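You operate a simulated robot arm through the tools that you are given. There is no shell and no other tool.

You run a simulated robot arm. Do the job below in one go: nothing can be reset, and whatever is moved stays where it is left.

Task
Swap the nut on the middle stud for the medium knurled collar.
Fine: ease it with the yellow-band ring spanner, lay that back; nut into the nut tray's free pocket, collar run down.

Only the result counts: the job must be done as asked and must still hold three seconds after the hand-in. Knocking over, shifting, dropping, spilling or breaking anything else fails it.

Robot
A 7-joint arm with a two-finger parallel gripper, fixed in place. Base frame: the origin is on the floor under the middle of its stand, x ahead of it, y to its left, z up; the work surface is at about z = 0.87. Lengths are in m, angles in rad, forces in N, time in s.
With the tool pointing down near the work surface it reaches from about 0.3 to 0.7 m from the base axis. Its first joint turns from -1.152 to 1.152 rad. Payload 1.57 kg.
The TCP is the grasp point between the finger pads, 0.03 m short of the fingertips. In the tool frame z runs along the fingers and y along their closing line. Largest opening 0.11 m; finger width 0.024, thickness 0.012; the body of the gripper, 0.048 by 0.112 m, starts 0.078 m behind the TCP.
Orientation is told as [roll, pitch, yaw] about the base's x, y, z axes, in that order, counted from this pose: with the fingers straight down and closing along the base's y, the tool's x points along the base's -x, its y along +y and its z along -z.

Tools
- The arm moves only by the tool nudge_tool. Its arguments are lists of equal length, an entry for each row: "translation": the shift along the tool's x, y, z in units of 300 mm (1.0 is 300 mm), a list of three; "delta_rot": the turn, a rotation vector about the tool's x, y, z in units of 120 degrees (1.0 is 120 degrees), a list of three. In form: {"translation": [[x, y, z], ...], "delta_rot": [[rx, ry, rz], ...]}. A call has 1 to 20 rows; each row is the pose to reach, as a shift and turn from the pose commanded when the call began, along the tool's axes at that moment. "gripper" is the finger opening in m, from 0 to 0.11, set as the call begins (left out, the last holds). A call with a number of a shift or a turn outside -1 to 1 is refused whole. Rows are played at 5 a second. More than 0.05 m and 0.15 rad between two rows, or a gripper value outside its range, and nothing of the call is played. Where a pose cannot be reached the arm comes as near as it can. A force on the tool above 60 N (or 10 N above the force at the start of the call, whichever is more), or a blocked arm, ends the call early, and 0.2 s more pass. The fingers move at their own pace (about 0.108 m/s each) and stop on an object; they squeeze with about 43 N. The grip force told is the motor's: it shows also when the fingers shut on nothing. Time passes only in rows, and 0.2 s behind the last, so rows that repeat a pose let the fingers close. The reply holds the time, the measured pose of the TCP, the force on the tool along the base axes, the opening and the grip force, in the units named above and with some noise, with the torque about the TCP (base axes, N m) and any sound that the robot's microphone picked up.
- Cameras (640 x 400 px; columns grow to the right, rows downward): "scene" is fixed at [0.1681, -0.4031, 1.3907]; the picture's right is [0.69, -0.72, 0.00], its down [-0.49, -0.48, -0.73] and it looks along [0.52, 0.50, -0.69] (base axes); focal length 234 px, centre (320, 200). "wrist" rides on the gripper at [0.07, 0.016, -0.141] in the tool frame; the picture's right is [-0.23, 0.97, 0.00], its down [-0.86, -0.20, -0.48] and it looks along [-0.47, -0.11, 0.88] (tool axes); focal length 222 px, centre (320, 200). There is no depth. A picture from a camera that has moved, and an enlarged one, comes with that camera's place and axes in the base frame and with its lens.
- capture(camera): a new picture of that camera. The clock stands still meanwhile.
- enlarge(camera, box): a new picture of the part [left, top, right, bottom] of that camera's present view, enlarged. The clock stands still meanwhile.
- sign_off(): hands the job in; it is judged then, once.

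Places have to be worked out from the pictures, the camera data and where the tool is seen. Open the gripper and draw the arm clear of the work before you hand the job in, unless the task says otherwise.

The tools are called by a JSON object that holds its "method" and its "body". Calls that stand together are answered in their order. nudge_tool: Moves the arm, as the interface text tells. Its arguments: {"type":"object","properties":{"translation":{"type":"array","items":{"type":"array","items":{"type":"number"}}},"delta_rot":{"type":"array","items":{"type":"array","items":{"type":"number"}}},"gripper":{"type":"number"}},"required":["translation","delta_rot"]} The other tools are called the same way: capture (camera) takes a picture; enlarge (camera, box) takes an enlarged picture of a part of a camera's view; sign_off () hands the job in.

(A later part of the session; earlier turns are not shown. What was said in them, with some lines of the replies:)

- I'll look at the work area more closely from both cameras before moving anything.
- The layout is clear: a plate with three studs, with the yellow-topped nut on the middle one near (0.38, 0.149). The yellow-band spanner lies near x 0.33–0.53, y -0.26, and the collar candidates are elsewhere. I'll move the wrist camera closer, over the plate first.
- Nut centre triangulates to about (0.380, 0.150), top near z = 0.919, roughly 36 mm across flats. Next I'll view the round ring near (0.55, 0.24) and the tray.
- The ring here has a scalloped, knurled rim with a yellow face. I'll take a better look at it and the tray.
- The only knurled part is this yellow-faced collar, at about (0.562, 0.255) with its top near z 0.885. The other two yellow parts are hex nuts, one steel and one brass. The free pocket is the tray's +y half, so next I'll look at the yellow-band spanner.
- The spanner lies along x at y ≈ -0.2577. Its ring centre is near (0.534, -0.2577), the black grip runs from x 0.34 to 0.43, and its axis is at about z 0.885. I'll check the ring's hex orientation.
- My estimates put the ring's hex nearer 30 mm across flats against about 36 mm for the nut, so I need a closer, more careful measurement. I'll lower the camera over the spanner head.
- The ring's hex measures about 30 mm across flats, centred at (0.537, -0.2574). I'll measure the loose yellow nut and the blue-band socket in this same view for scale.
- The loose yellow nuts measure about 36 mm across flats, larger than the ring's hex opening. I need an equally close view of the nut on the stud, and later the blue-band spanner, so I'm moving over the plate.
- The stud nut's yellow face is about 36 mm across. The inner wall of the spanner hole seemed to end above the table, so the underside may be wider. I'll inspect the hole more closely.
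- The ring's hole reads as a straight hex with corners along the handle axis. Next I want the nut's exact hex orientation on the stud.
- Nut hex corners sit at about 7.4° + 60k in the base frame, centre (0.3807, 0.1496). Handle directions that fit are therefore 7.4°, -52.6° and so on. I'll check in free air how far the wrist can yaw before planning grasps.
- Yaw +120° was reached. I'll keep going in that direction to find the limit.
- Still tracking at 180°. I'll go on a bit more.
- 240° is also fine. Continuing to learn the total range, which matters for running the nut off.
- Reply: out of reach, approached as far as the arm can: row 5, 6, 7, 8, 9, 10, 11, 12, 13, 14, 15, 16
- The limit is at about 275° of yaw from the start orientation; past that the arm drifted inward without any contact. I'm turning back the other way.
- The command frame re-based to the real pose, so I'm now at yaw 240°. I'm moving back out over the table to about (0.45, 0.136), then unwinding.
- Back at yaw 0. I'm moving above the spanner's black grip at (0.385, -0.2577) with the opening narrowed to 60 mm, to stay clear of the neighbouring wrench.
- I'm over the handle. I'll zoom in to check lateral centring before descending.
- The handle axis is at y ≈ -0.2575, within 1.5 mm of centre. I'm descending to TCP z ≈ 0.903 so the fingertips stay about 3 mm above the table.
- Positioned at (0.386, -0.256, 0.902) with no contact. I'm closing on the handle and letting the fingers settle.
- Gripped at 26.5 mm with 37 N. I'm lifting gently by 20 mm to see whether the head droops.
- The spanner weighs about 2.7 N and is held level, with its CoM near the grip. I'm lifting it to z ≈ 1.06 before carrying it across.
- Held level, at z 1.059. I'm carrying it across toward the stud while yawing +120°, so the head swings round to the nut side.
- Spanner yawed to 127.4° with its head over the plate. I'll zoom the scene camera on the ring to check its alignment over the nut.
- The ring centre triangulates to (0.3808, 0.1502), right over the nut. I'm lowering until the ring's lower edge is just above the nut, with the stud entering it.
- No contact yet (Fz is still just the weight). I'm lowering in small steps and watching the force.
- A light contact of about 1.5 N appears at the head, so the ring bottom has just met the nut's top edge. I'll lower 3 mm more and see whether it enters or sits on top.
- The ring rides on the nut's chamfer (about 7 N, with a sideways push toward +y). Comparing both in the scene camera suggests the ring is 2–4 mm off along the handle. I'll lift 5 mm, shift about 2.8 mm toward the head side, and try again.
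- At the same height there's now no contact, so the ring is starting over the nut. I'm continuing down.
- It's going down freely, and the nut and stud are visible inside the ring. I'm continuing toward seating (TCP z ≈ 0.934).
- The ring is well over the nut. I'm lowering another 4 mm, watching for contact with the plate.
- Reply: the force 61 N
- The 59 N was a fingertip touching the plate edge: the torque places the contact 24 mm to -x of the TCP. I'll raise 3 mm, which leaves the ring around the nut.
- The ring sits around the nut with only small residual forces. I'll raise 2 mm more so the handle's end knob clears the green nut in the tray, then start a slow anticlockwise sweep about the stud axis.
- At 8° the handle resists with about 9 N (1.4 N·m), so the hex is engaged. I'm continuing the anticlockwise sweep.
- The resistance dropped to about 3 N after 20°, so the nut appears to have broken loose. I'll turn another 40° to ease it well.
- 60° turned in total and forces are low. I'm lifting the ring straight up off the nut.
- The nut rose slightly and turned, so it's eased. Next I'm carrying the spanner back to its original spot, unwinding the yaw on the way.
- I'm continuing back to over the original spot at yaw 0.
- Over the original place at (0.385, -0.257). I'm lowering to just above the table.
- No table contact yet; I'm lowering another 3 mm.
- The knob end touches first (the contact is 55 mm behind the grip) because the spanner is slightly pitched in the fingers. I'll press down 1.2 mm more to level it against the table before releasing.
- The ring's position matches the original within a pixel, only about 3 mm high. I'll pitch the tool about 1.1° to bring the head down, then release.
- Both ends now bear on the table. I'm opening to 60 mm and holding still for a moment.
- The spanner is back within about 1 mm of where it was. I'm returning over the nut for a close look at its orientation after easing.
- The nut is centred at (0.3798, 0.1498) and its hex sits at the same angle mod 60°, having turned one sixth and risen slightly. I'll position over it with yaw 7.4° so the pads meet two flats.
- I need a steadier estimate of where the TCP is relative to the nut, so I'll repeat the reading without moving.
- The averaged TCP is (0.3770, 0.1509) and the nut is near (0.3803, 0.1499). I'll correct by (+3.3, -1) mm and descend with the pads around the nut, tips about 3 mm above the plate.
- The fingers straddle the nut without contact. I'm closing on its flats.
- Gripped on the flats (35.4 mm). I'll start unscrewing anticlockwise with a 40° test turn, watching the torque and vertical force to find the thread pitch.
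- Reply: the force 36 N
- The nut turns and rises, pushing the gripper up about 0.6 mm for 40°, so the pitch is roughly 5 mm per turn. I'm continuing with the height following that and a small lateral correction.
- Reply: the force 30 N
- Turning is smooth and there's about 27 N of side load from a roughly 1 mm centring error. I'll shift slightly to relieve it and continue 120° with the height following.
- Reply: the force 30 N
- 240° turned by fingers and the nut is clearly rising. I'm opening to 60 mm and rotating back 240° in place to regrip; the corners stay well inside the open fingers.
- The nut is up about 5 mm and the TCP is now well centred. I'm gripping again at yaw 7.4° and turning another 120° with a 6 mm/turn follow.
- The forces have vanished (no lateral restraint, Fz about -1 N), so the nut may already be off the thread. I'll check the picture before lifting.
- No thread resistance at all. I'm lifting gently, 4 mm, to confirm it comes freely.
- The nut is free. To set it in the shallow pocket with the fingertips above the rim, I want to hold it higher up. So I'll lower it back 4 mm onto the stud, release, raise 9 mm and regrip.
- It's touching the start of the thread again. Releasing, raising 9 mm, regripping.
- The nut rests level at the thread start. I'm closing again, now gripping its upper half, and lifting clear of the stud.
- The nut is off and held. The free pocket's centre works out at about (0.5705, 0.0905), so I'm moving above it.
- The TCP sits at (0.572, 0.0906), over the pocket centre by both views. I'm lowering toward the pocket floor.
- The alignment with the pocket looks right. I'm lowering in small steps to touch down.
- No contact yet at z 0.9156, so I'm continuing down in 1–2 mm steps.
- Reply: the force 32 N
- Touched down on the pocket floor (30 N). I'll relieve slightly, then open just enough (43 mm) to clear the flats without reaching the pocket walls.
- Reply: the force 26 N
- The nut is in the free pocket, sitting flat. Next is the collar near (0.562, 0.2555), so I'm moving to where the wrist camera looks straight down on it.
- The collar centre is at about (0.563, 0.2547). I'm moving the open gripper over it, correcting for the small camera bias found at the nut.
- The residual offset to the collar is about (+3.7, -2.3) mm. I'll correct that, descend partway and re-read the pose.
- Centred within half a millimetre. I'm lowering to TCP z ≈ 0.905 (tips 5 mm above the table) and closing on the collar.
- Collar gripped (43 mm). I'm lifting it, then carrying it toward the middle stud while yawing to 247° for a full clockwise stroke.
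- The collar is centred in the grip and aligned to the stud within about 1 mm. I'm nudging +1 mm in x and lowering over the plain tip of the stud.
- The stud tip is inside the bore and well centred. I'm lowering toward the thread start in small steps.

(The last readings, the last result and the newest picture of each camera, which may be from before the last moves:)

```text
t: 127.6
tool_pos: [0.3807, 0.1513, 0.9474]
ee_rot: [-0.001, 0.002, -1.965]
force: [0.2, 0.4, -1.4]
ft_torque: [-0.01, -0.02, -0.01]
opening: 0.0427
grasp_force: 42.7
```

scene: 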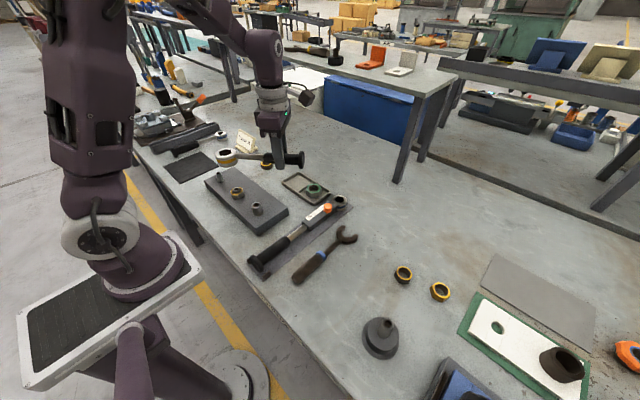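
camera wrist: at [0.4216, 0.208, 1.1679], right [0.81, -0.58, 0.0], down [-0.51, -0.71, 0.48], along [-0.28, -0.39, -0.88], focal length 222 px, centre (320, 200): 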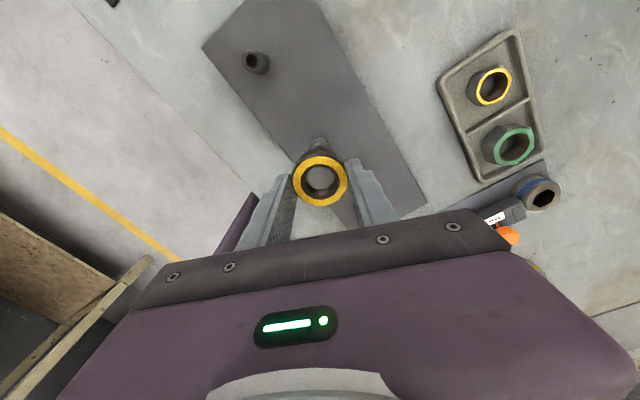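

No contact yet; continuing down.

{"method": "nudge_tool", "body": {"translation": [[0, 0, 0.003], [0, 0, 0.006], [0, 0, 0.006]], "delta_rot": [[0, 0, 0], [0, 0, 0], [0, 0, 0]]}}

{"method": "nudge_tool", "body": {"translation": [[0, 0, 0.003], [0, 0, 0.005], [0, 0, 0.005]], "delta_rot": [[0, 0, 0], [0, 0, 0], [0, 0, 0]]}}

{"method": "enlarge", "body": {"camera": "scene", "box": [215, 165, 265, 205]}}

```text
t: 128.4
tool_pos: [0.3804, 0.1512, 0.9464]
ee_rot: [0.0, 0.001, -1.964]
force: [-16.7, -2.1, 25.4]
ft_torque: [-0.14, 0.63, 0.05]
opening: 0.0428
grasp_force: 43.0
```

```text
t: 129.2
tool_pos: [0.3814, 0.1505, 0.9448]
ee_rot: [-0.001, 0.001, -1.963]
force: [-24.8, 2.4, 31.7]
ft_torque: [0.05, 0.67, -0.01]
opening: 0.0427
grasp_force: 43.1
```

```text
10.00 times, centred on (240, 185) of scene
camera zoom: at [0.1671, -0.4032, 1.3908], right [0.69, -0.72, 0.0], down [-0.49, -0.48, -0.73], along [0.52, 0.5, -0.69], focal length 2343 px, centre (1120, 350)
```

zoom: 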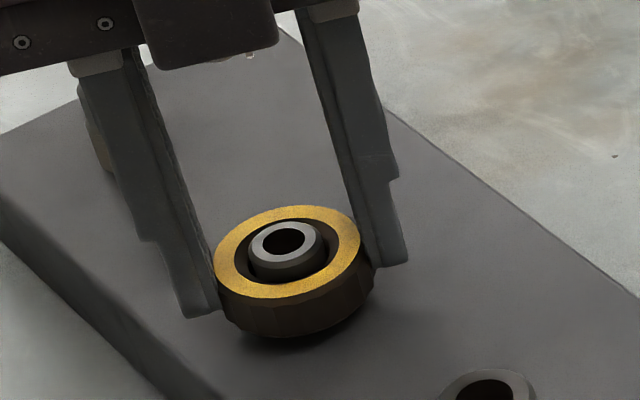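

The collar bears on the thread start (32 N down, some side load toward -x). I'm easing 0.6 mm to -x and starting clockwise rotation with a gentle downward follow.

{"method": "nudge_tool", "body": {"translation": [[-0.0008, -0.0018, 0], [-0.0008, -0.0018, 0], [-0.0008, -0.0018, 0.0004], [-0.0008, -0.0018, 0.0008], [-0.0008, -0.0018, 0.0012], [-0.0008, -0.0018, 0.0016], [-0.0008, -0.0018, 0.002], [-0.0008, -0.0018, 0.0024], [-0.0008, -0.0018, 0.0028], [-0.0008, -0.0018, 0.0028]], "delta_rot": [[0, 0, 0], [0, 0, 0.0667], [0, 0, 0.1333], [0, 0, 0.2], [0, 0, 0.2667], [0, 0, 0.3333], [0, 0, 0.4], [0, 0, 0.4667], [0, 0, 0.5333], [0, 0, 0.5333]]}}

{"method": "enlarge", "body": {"camera": "scene", "box": [215, 165, 265, 205]}}

```text
t: 131.4
tool_pos: [0.381, 0.1497, 0.9439]
ee_rot: [0.001, -0.001, -3.085]
force: [15.5, 6.1, -21.7]
ft_torque: [0.29, -0.68, -0.02]
opening: 0.0427
grasp_force: 43.4
```

```text
10.00 times, centred on (240, 185) of scene
camera zoom: at [0.1688, -0.4029, 1.3907], right [0.69, -0.72, 0.0], down [-0.5, -0.48, -0.73], along [0.52, 0.5, -0.69], focal length 2343 px, centre (1120, 350)
```

zoom: 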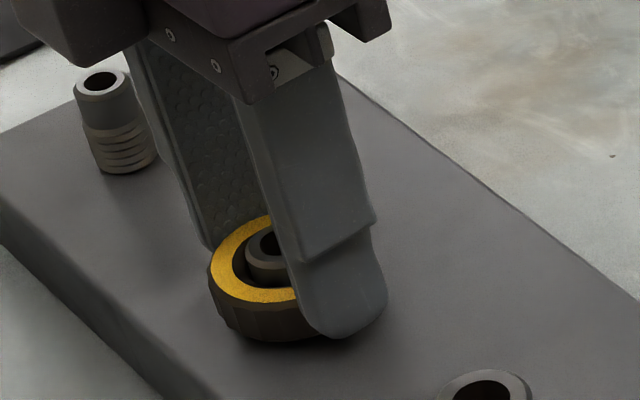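

The thread has caught and is pulling the gripper down (Fz went from +32 to -22 N). I'll lower to relieve it and continue clockwise with about 6 mm per turn follow.

{"method": "nudge_tool", "body": {"translation": [[0.001, 0, 0.0012], [0.001, 0, 0.0018], [0.001, 0, 0.0023], [0.001, 0, 0.0028], [0.001, 0, 0.0033], [0.001, 0, 0.0037], [0.001, 0, 0.0042], [0.001, 0, 0.0046], [0.001, 0, 0.0051], [0.001, 0, 0.0055], [0.001, 0, 0.0055]], "delta_rot": [[0, 0, 0.0667], [0, 0, 0.1333], [0, 0, 0.2], [0, 0, 0.2667], [0, 0, 0.3333], [0, 0, 0.4], [0, 0, 0.4667], [0, 0, 0.5333], [0, 0, 0.6], [0, 0, 0.6667], [0, 0, 0.6667]]}}

{"method": "enlarge", "body": {"camera": "scene", "box": [215, 165, 265, 205]}}

```text
t: 133.8
tool_pos: [0.38, 0.1485, 0.9407]
ee_rot: [0.005, 0.002, 1.801]
force: [16.7, -23.4, -13.5]
ft_torque: [-0.66, -0.63, 0.0]
opening: 0.0429
grasp_force: 42.7
```

```text
10.00 times, centred on (240, 185) of scene
camera zoom: at [0.1687, -0.4037, 1.3905], right [0.69, -0.72, 0.0], down [-0.5, -0.48, -0.73], along [0.52, 0.5, -0.69], focal length 2343 px, centre (1120, 350)
```

zoom: 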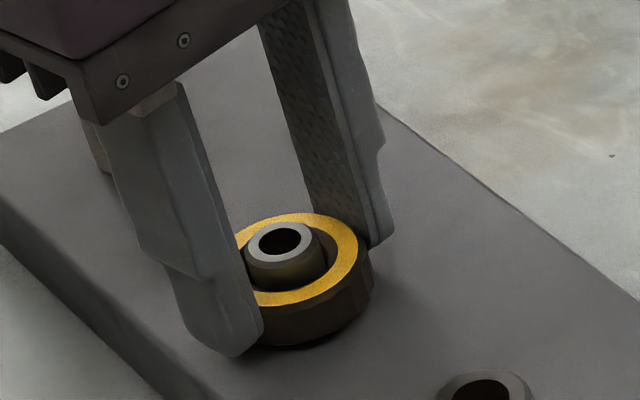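

It's descending nicely and is probably close to seating. I'm relieving the side load and continuing 48° clockwise, then checking.

{"method": "nudge_tool", "body": {"translation": [[0.002, -0.0006, 0.0006], [0.002, -0.0006, 0.0012], [0.002, -0.0006, 0.0017], [0.002, -0.0006, 0.0022], [0.002, -0.0006, 0.0027], [0.002, -0.0006, 0.0032], [0.002, -0.0006, 0.0032]], "delta_rot": [[0, 0, 0.0667], [0, 0, 0.1333], [0, 0, 0.2], [0, 0, 0.2667], [0, 0, 0.3333], [0, 0, 0.4], [0, 0, 0.4]]}}

{"method": "enlarge", "body": {"camera": "scene", "box": [215, 165, 265, 205]}}

```text
t: 135.4
tool_pos: [0.3805, 0.1498, 0.9403]
ee_rot: [0.002, 0.002, 0.965]
force: [-10.9, -17.5, -13.5]
ft_torque: [-0.42, 0.36, -0.03]
opening: 0.0427
grasp_force: 43.2
```

```text
10.00 times, centred on (240, 185) of scene
camera zoom: at [0.168, -0.4035, 1.3906], right [0.69, -0.72, 0.0], down [-0.49, -0.48, -0.73], along [0.52, 0.5, -0.69], focal length 2343 px, centre (1120, 350)
```

zoom: 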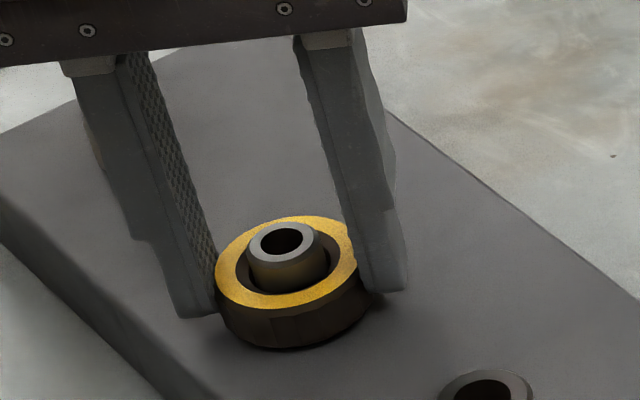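

Still threading down with no seating resistance yet. Another 48° clockwise.

{"method": "nudge_tool", "body": {"translation": [[0.0012, 0, 0.0008], [0.0012, 0, 0.0014], [0.0012, 0, 0.002], [0.0012, 0, 0.0026], [0.0012, 0, 0.0032], [0.0012, 0, 0.0038], [0.0012, 0, 0.0038]], "delta_rot": [[0, 0, 0.0667], [0, 0, 0.1333], [0, 0, 0.2], [0, 0, 0.2667], [0, 0, 0.3333], [0, 0, 0.4], [0, 0, 0.4]]}}

{"method": "enlarge", "body": {"camera": "scene", "box": [215, 165, 265, 205]}}

```text
t: 137.0
tool_pos: [0.3793, 0.1498, 0.9397]
ee_rot: [0.001, 0.002, 0.127]
force: [-25.7, 4.1, -19.5]
ft_torque: [0.04, 0.74, 0.0]
opening: 0.0427
grasp_force: 42.7
```

```text
10.00 times, centred on (240, 185) of scene
camera zoom: at [0.1677, -0.4029, 1.3909], right [0.69, -0.72, 0.0], down [-0.49, -0.48, -0.73], along [0.52, 0.5, -0.69], focal length 2343 px, centre (1120, 350)
```

zoom: 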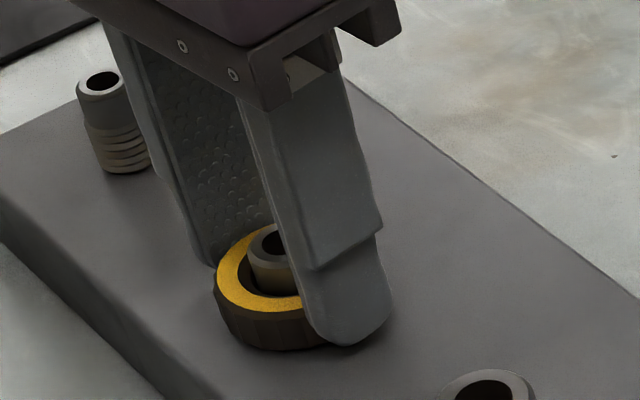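

240° clockwise done with the collar almost down. I'm opening, rotating back 240° and regripping for another stroke.

{"method": "nudge_tool", "body": {"translation": [[0, 0, 0], [0, 0, 0], [0, 0, 0]], "delta_rot": [[0, 0, 0], [0, 0, 0], [0, 0, 0]], "gripper": 0.062}}

{"method": "nudge_tool", "body": {"translation": [[0, 0, 0], [0, 0, 0], [0, 0, 0], [0, 0, 0], [0, 0, 0], [0, 0, 0], [0, 0, 0], [0, 0, 0], [0, 0, 0], [0, 0, 0], [0, 0, 0], [0, 0, 0], [0, 0, 0], [0, 0, 0], [0, 0, 0]], "delta_rot": [[0, 0, -0.0667], [0, 0, -0.1333], [0, 0, -0.2], [0, 0, -0.2667], [0, 0, -0.3333], [0, 0, -0.4], [0, 0, -0.4667], [0, 0, -0.5333], [0, 0, -0.6], [0, 0, -0.6667], [0, 0, -0.7333], [0, 0, -0.8], [0, 0, -0.8667], [0, 0, -0.9333], [0, 0, -1.0]]}}

{"method": "enlarge", "body": {"camera": "scene", "box": [215, 165, 265, 205]}}

{"method": "enlarge", "body": {"camera": "wrist", "box": [260, 120, 380, 210]}}

```text
t: 137.8
tool_pos: [0.3811, 0.1505, 0.9404]
ee_rot: [0.0, -0.001, 0.13]
force: [0.1, -1.3, 0.0]
ft_torque: [0.03, 0.01, 0.0]
opening: 0.0618
grasp_force: 0.0
```

```text
t: 141.0
tool_pos: [0.3801, 0.1492, 0.9385]
ee_rot: [0.001, -0.001, 2.226]
force: [0.7, 0.2, 0.5]
ft_torque: [0.0, 0.01, -0.02]
opening: 0.0615
grasp_force: 0.0
```

```text
10.00 times, centred on (240, 185) of scene
camera zoom: at [0.1681, -0.4031, 1.3907], right [0.69, -0.72, 0.0], down [-0.49, -0.48, -0.73], along [0.52, 0.5, -0.69], focal length 2343 px, centre (1120, 350)
```

zoom: 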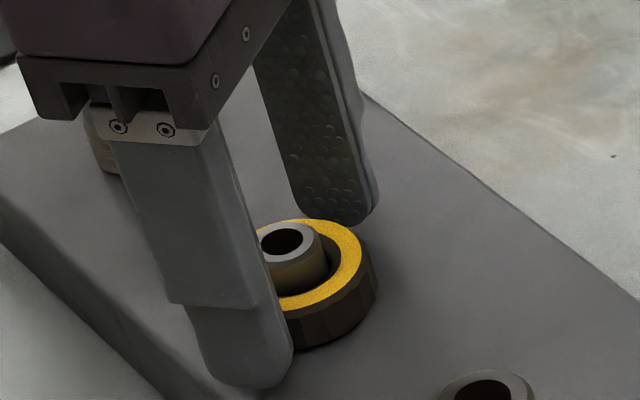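

```text
4.44 times, centred on (320, 165) of wrist
camera zoom: at [0.4108, 0.0843, 1.0804], right [-0.91, -0.41, 0.0], down [-0.36, 0.8, 0.48], along [-0.2, 0.44, -0.88], focal length 987 px, centre (320, 356)
```

zoom: 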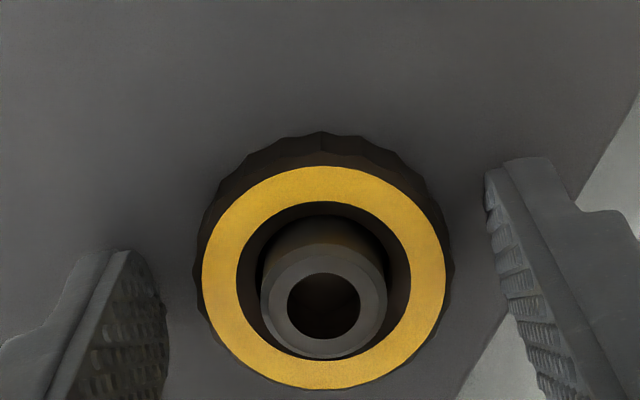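

The collar is level on the stud. I'm completing the rotate-back to 247° and lowering 1 mm before regripping.

{"method": "nudge_tool", "body": {"translation": [[0, 0, 0], [0, 0, 0], [0, 0, 0], [0, 0, 0], [0, 0, 0], [0, 0, 0], [0, 0, 0], [0, 0, 0], [0, 0, 0], [0, 0, 0], [0, 0, 0], [0, 0, 0], [0, 0, 0], [0, 0, 0], [0, 0, 0], [0, 0, 0.003], [0, 0, 0.003]], "delta_rot": [[0, 0, -0.0667], [0, 0, -0.1333], [0, 0, -0.2], [0, 0, -0.2667], [0, 0, -0.3333], [0, 0, -0.4], [0, 0, -0.4667], [0, 0, -0.5333], [0, 0, -0.6], [0, 0, -0.6667], [0, 0, -0.7333], [0, 0, -0.8], [0, 0, -0.8667], [0, 0, -0.9333], [0, 0, -1.0], [0, 0, -1.0], [0, 0, -1.0]]}}

{"method": "nudge_tool", "body": {"translation": [[0, 0, 0], [0, 0, 0], [0, 0, 0], [0, 0, 0]], "delta_rot": [[0, 0, 0], [0, 0, 0], [0, 0, 0], [0, 0, 0]], "gripper": 0.0}}

```text
t: 144.6
tool_pos: [0.3814, 0.1497, 0.9383]
ee_rot: [0.001, 0.001, -1.965]
force: [0.3, -0.6, -0.7]
ft_torque: [-0.01, -0.01, -0.02]
opening: 0.0618
grasp_force: 0.1
```

```text
t: 145.6
tool_pos: [0.3799, 0.1503, 0.9391]
ee_rot: [-0.001, 0.0, -1.965]
force: [-15.5, 4.7, 0.3]
ft_torque: [0.08, 0.21, -0.06]
opening: 0.0456
grasp_force: 42.7
```

Regripped (45.6 mm at the knurl crests). I'm turning clockwise 64° with a downward follow.

{"method": "nudge_tool", "body": {"translation": [[-0.0003, -0.0009, 0.0004], [-0.0003, -0.0009, 0.0008], [-0.0003, -0.0009, 0.0012], [-0.0003, -0.0009, 0.0016], [-0.0003, -0.0009, 0.002], [-0.0003, -0.0009, 0.0024], [-0.0003, -0.0009, 0.0028], [-0.0003, -0.0009, 0.0032], [-0.0003, -0.0009, 0.0032]], "delta_rot": [[0, 0, 0.0667], [0, 0, 0.1333], [0, 0, 0.2], [0, 0, 0.2667], [0, 0, 0.3333], [0, 0, 0.4], [0, 0, 0.4667], [0, 0, 0.5333], [0, 0, 0.5333]]}}

{"method": "enlarge", "body": {"camera": "scene", "box": [215, 165, 265, 205]}}

```text
t: 147.6
tool_pos: [0.3798, 0.1499, 0.9378]
ee_rot: [0.001, 0.002, -3.085]
force: [-0.5, 7.3, 7.6]
ft_torque: [-0.01, -0.15, 0.74]
opening: 0.0429
grasp_force: 43.0
```

```text
10.00 times, centred on (240, 185) of scene
camera zoom: at [0.168, -0.403, 1.3908], right [0.69, -0.72, 0.0], down [-0.49, -0.48, -0.73], along [0.52, 0.5, -0.69], focal length 2343 px, centre (1120, 350)
```

zoom: 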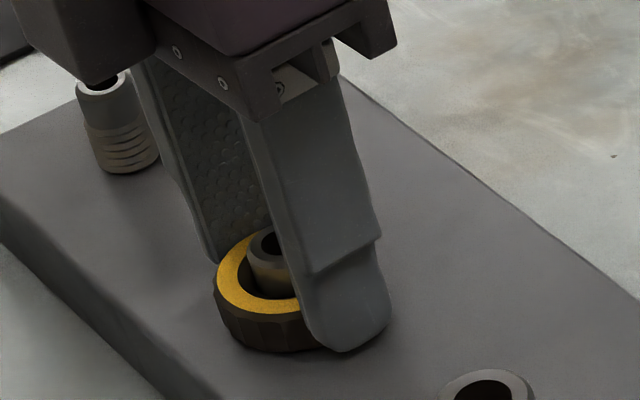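

A resisting torque of 0.74 N·m now appears and Fz has stopped pulling down, so the collar is seating. I'll turn a little further to confirm it's home.

{"method": "nudge_tool", "body": {"translation": [[0, 0, 0], [0, 0, 0], [0, 0, 0], [0, 0, 0]], "delta_rot": [[0, 0, 0.05], [0, 0, 0.1], [0, 0, 0.15], [0, 0, 0.15]]}}

{"method": "enlarge", "body": {"camera": "scene", "box": [215, 165, 265, 205]}}

```text
t: 148.6
tool_pos: [0.3797, 0.1489, 0.9365]
ee_rot: [0.0, 0.001, 2.887]
force: [-3.0, 8.3, -1.6]
ft_torque: [0.33, 0.04, 0.61]
opening: 0.0453
grasp_force: 43.0
```

```text
10.00 times, centred on (240, 185) of scene
camera zoom: at [0.1681, -0.4029, 1.3908], right [0.69, -0.72, 0.0], down [-0.49, -0.48, -0.73], along [0.52, 0.5, -0.69], focal length 2343 px, centre (1120, 350)
```

zoom: 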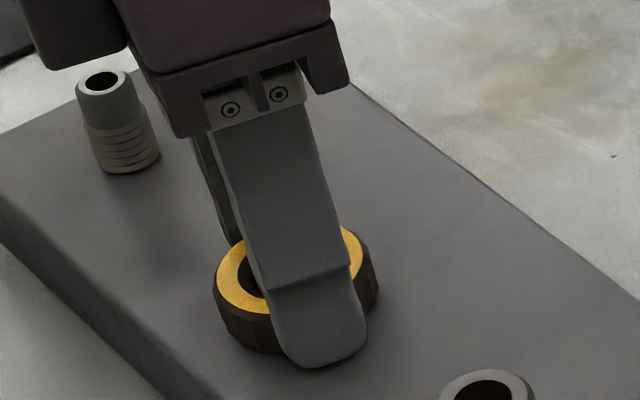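

Fingers now slip over the knurl at about 0.6–0.7 N·m, so the collar is fully run down. I'm opening and drawing straight up to inspect.

{"method": "nudge_tool", "body": {"translation": [[0, 0, 0], [0, 0, 0], [0, 0, 0]], "delta_rot": [[0, 0, 0], [0, 0, 0], [0, 0, 0]], "gripper": 0.07}}

{"method": "nudge_tool", "body": {"translation": [[0, 0, -0.03], [0, 0, -0.08], [0, 0, -0.16], [0, 0, -0.28], [0, 0, -0.4], [0, 0, -0.4]], "delta_rot": [[0, 0, 0], [0, 0, 0], [0, 0, 0], [0, 0, 0], [0, 0, 0], [0, 0, 0]]}}

{"method": "enlarge", "body": {"camera": "scene", "box": [222, 174, 254, 200]}}

{"method": "enlarge", "body": {"camera": "wrist", "box": [240, 90, 400, 200]}}

{"method": "capture", "body": {"camera": "scene"}}

```text
t: 149.4
tool_pos: [0.3792, 0.1493, 0.9376]
ee_rot: [0.0, -0.001, 2.887]
force: [-0.2, 0.1, 0.7]
ft_torque: [0.04, -0.01, -0.01]
opening: 0.07
grasp_force: 0.1
```

```text
t: 150.8
tool_pos: [0.3802, 0.1497, 1.0568]
ee_rot: [-0.002, -0.001, 2.886]
force: [0.5, -0.3, 0.3]
ft_torque: [0.02, 0.0, -0.02]
opening: 0.0701
grasp_force: 0.0
```

```text
15.38 times, centred on (238, 187) of scene
camera zoom: at [0.1681, -0.4031, 1.3907], right [0.69, -0.72, 0.0], down [-0.49, -0.48, -0.73], along [0.52, 0.5, -0.69], focal length 3605 px, centre (1582, 400)
```

zoom: 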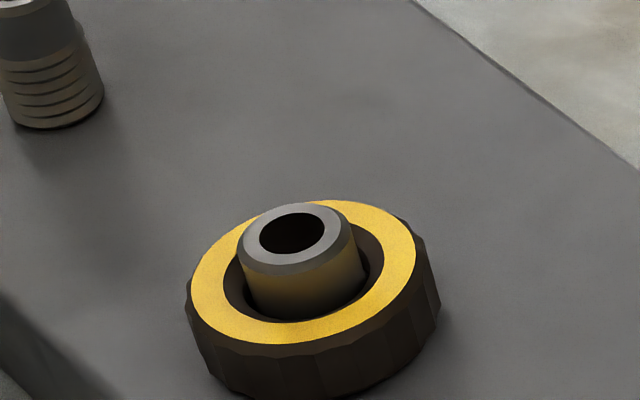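

```text
3.64 times, centred on (320, 145) of wrist
camera zoom: at [0.4438, 0.1157, 1.1994], right [-0.46, -0.89, 0.0], down [-0.78, 0.41, 0.48], along [-0.42, 0.22, -0.88], focal length 808 px, centre (320, 400)
```

zoom: 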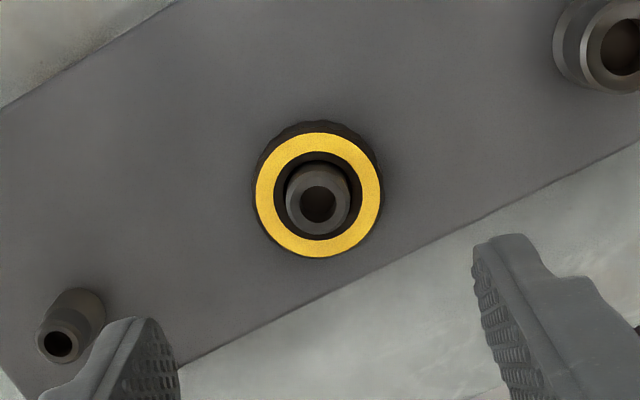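

```text
taken
```

scene: 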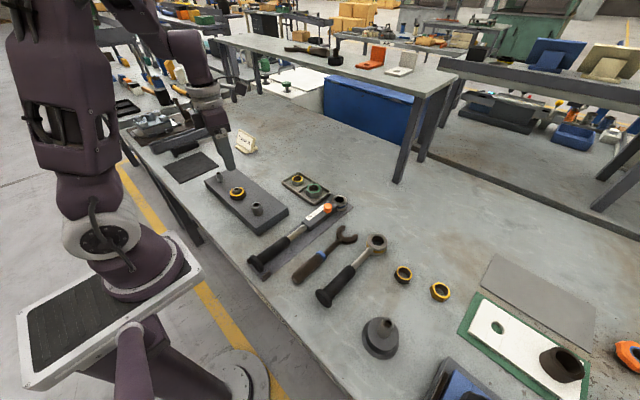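

The collar looks level. I'll inspect its bottom edge against the plate, and check the tray and spanner again.

{"method": "enlarge", "body": {"camera": "scene", "box": [222, 180, 254, 206]}}

{"method": "enlarge", "body": {"camera": "scene", "box": [275, 165, 335, 210]}}

{"method": "enlarge", "body": {"camera": "scene", "box": [240, 190, 400, 310]}}

```text
15.38 times, centred on (238, 193) of scene
camera zoom: at [0.1681, -0.4031, 1.3907], right [0.69, -0.72, 0.0], down [-0.49, -0.48, -0.73], along [0.52, 0.5, -0.69], focal length 3605 px, centre (1582, 308)
```

zoom: 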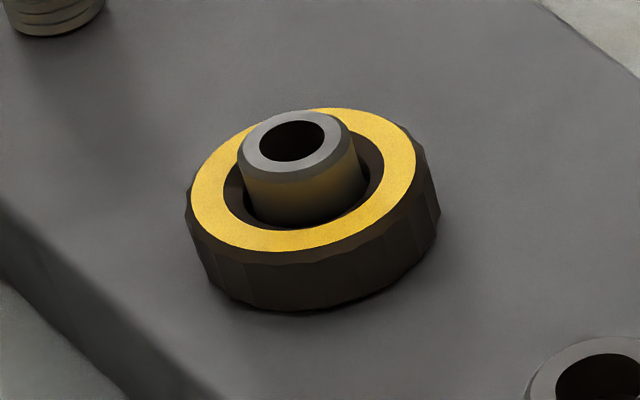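

```text
8.89 times, centred on (305, 188) of scene
camera zoom: at [0.1681, -0.4031, 1.3907], right [0.69, -0.72, 0.0], down [-0.49, -0.48, -0.73], along [0.52, 0.5, -0.69], focal length 2083 px, centre (453, 311)
```

zoom: 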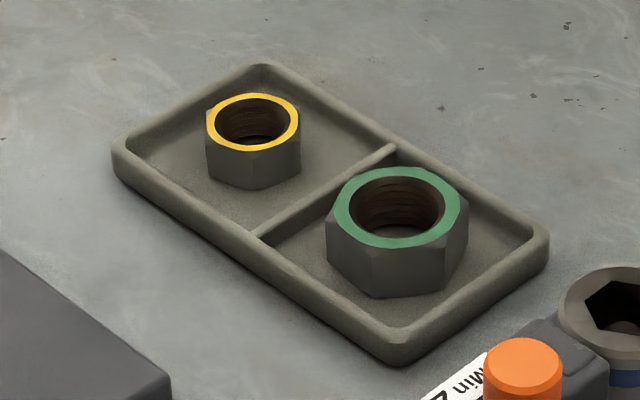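

```text
3.33 times, centred on (320, 250) of scene
camera zoom: at [0.1681, -0.4031, 1.3907], right [0.69, -0.72, 0.0], down [-0.49, -0.48, -0.73], along [0.52, 0.5, -0.69], focal length 781 px, centre (320, 33)
```

zoom: 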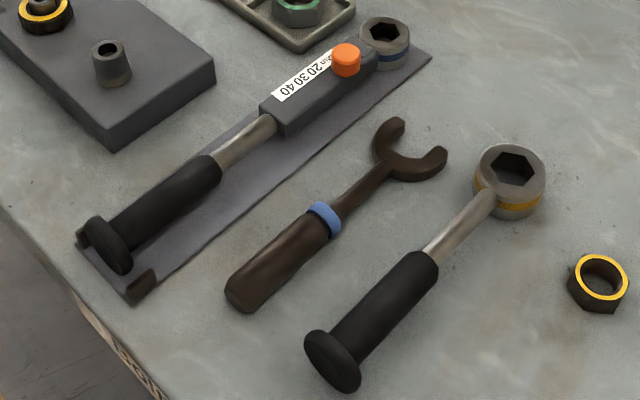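

The collar's top sits 3 mm below where the nut's was, matching the height difference between the two parts, so it's flush on the plate. The nut lies in the pocket and the spanner is back. I'm opening fully and drawing the arm clear.

{"method": "nudge_tool", "body": {"translation": [[0, 0, -0.12], [0, 0, -0.24], [0, 0, -0.36], [0, 0, -0.48], [0, 0, -0.55], [0, 0, -0.55], [0, 0, -0.55]], "delta_rot": [[0, 0, 0], [0, 0, 0], [0, 0, 0], [0, 0, 0], [0, 0, 0], [0, 0, 0], [0, 0, 0]], "gripper": 0.11}}

{"method": "capture", "body": {"camera": "scene"}}

{"method": "enlarge", "body": {"camera": "scene", "box": [190, 125, 350, 225]}}

{"method": "capture", "body": {"camera": "wrist"}}

```text
t: 152.4
tool_pos: [0.3799, 0.1488, 1.2237]
ee_rot: [0.0, 0.001, 2.888]
force: [-0.4, 0.6, 0.4]
ft_torque: [-0.01, 0.02, 0.01]
opening: 0.1099
grasp_force: 0.0
```

```text
taken
```

scene: 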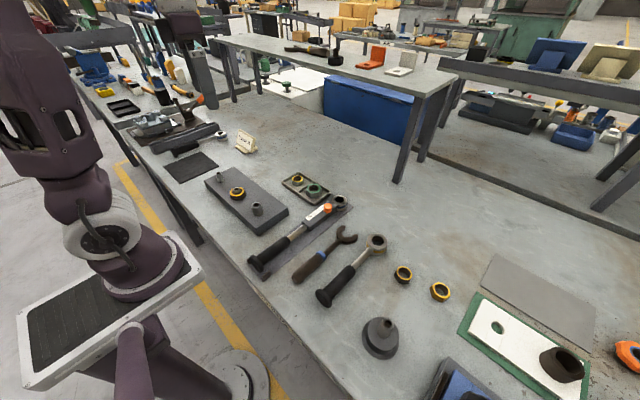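

```text
4.00 times, centred on (270, 175) of scene
camera zoom: at [0.1681, -0.4031, 1.3907], right [0.69, -0.72, 0.0], down [-0.49, -0.48, -0.73], along [0.52, 0.5, -0.69], focal length 937 px, centre (520, 300)
```

zoom: 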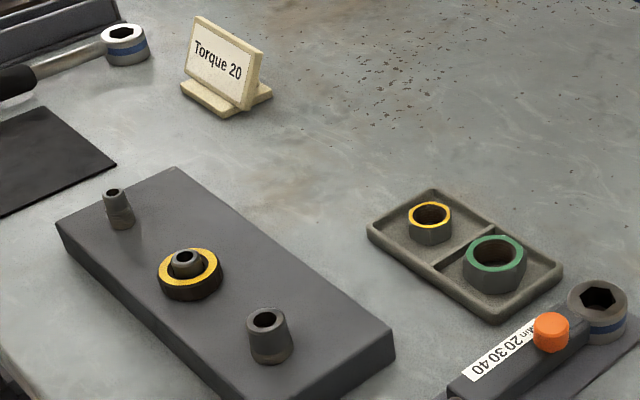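

```text
taken
camera wrist: at [0.4443, 0.1157, 1.3651], right [-0.47, -0.89, 0.0], down [-0.78, 0.41, 0.48], along [-0.42, 0.22, -0.88], focal length 222 px, centre (320, 200)
```

wrist: 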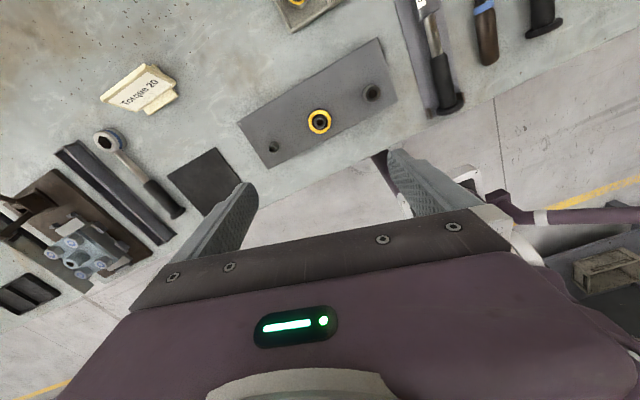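

Everything matches the start except the requested changes. The collar is seated on the middle stud, the nut is in the formerly free pocket, the yellow-band spanner is back in place, and the plate, tray and other parts haven't moved. The gripper is open and clear, so I'm handing in.

{"method": "sign_off", "body": {}}

```text
The job is handed in.
```

The nut is off the middle stud and the medium knurled collar is run down in its place. I've handed the job in and haven't seen a verdict.

- **Easing:** I turned the nut about 60° anticlockwise with the yellow-band ring spanner. Resistance peaked at about 1.4 N·m and then dropped. The spanner is back within about 1–2 mm of where it lay.
- **Nut:** It came off by hand-turning with the fingers and sits flat in the tray's free pocket, next to the green nut.
- **Collar:** I ran it down clockwise until the fingers slipped on the knurl at about 0.6–0.7 N·m. Its top sits about 3 mm below where the nut's top was, which matches the height difference between the two parts, so it is flush on the plate.
- **Other items:** In the last pictures the plate, tray, wrenches and loose nuts look unmoved.

There is a "Torque 20" card on the bench next to a torque wrench. You didn't ask for a torque, so I left the collar at hand tightness.
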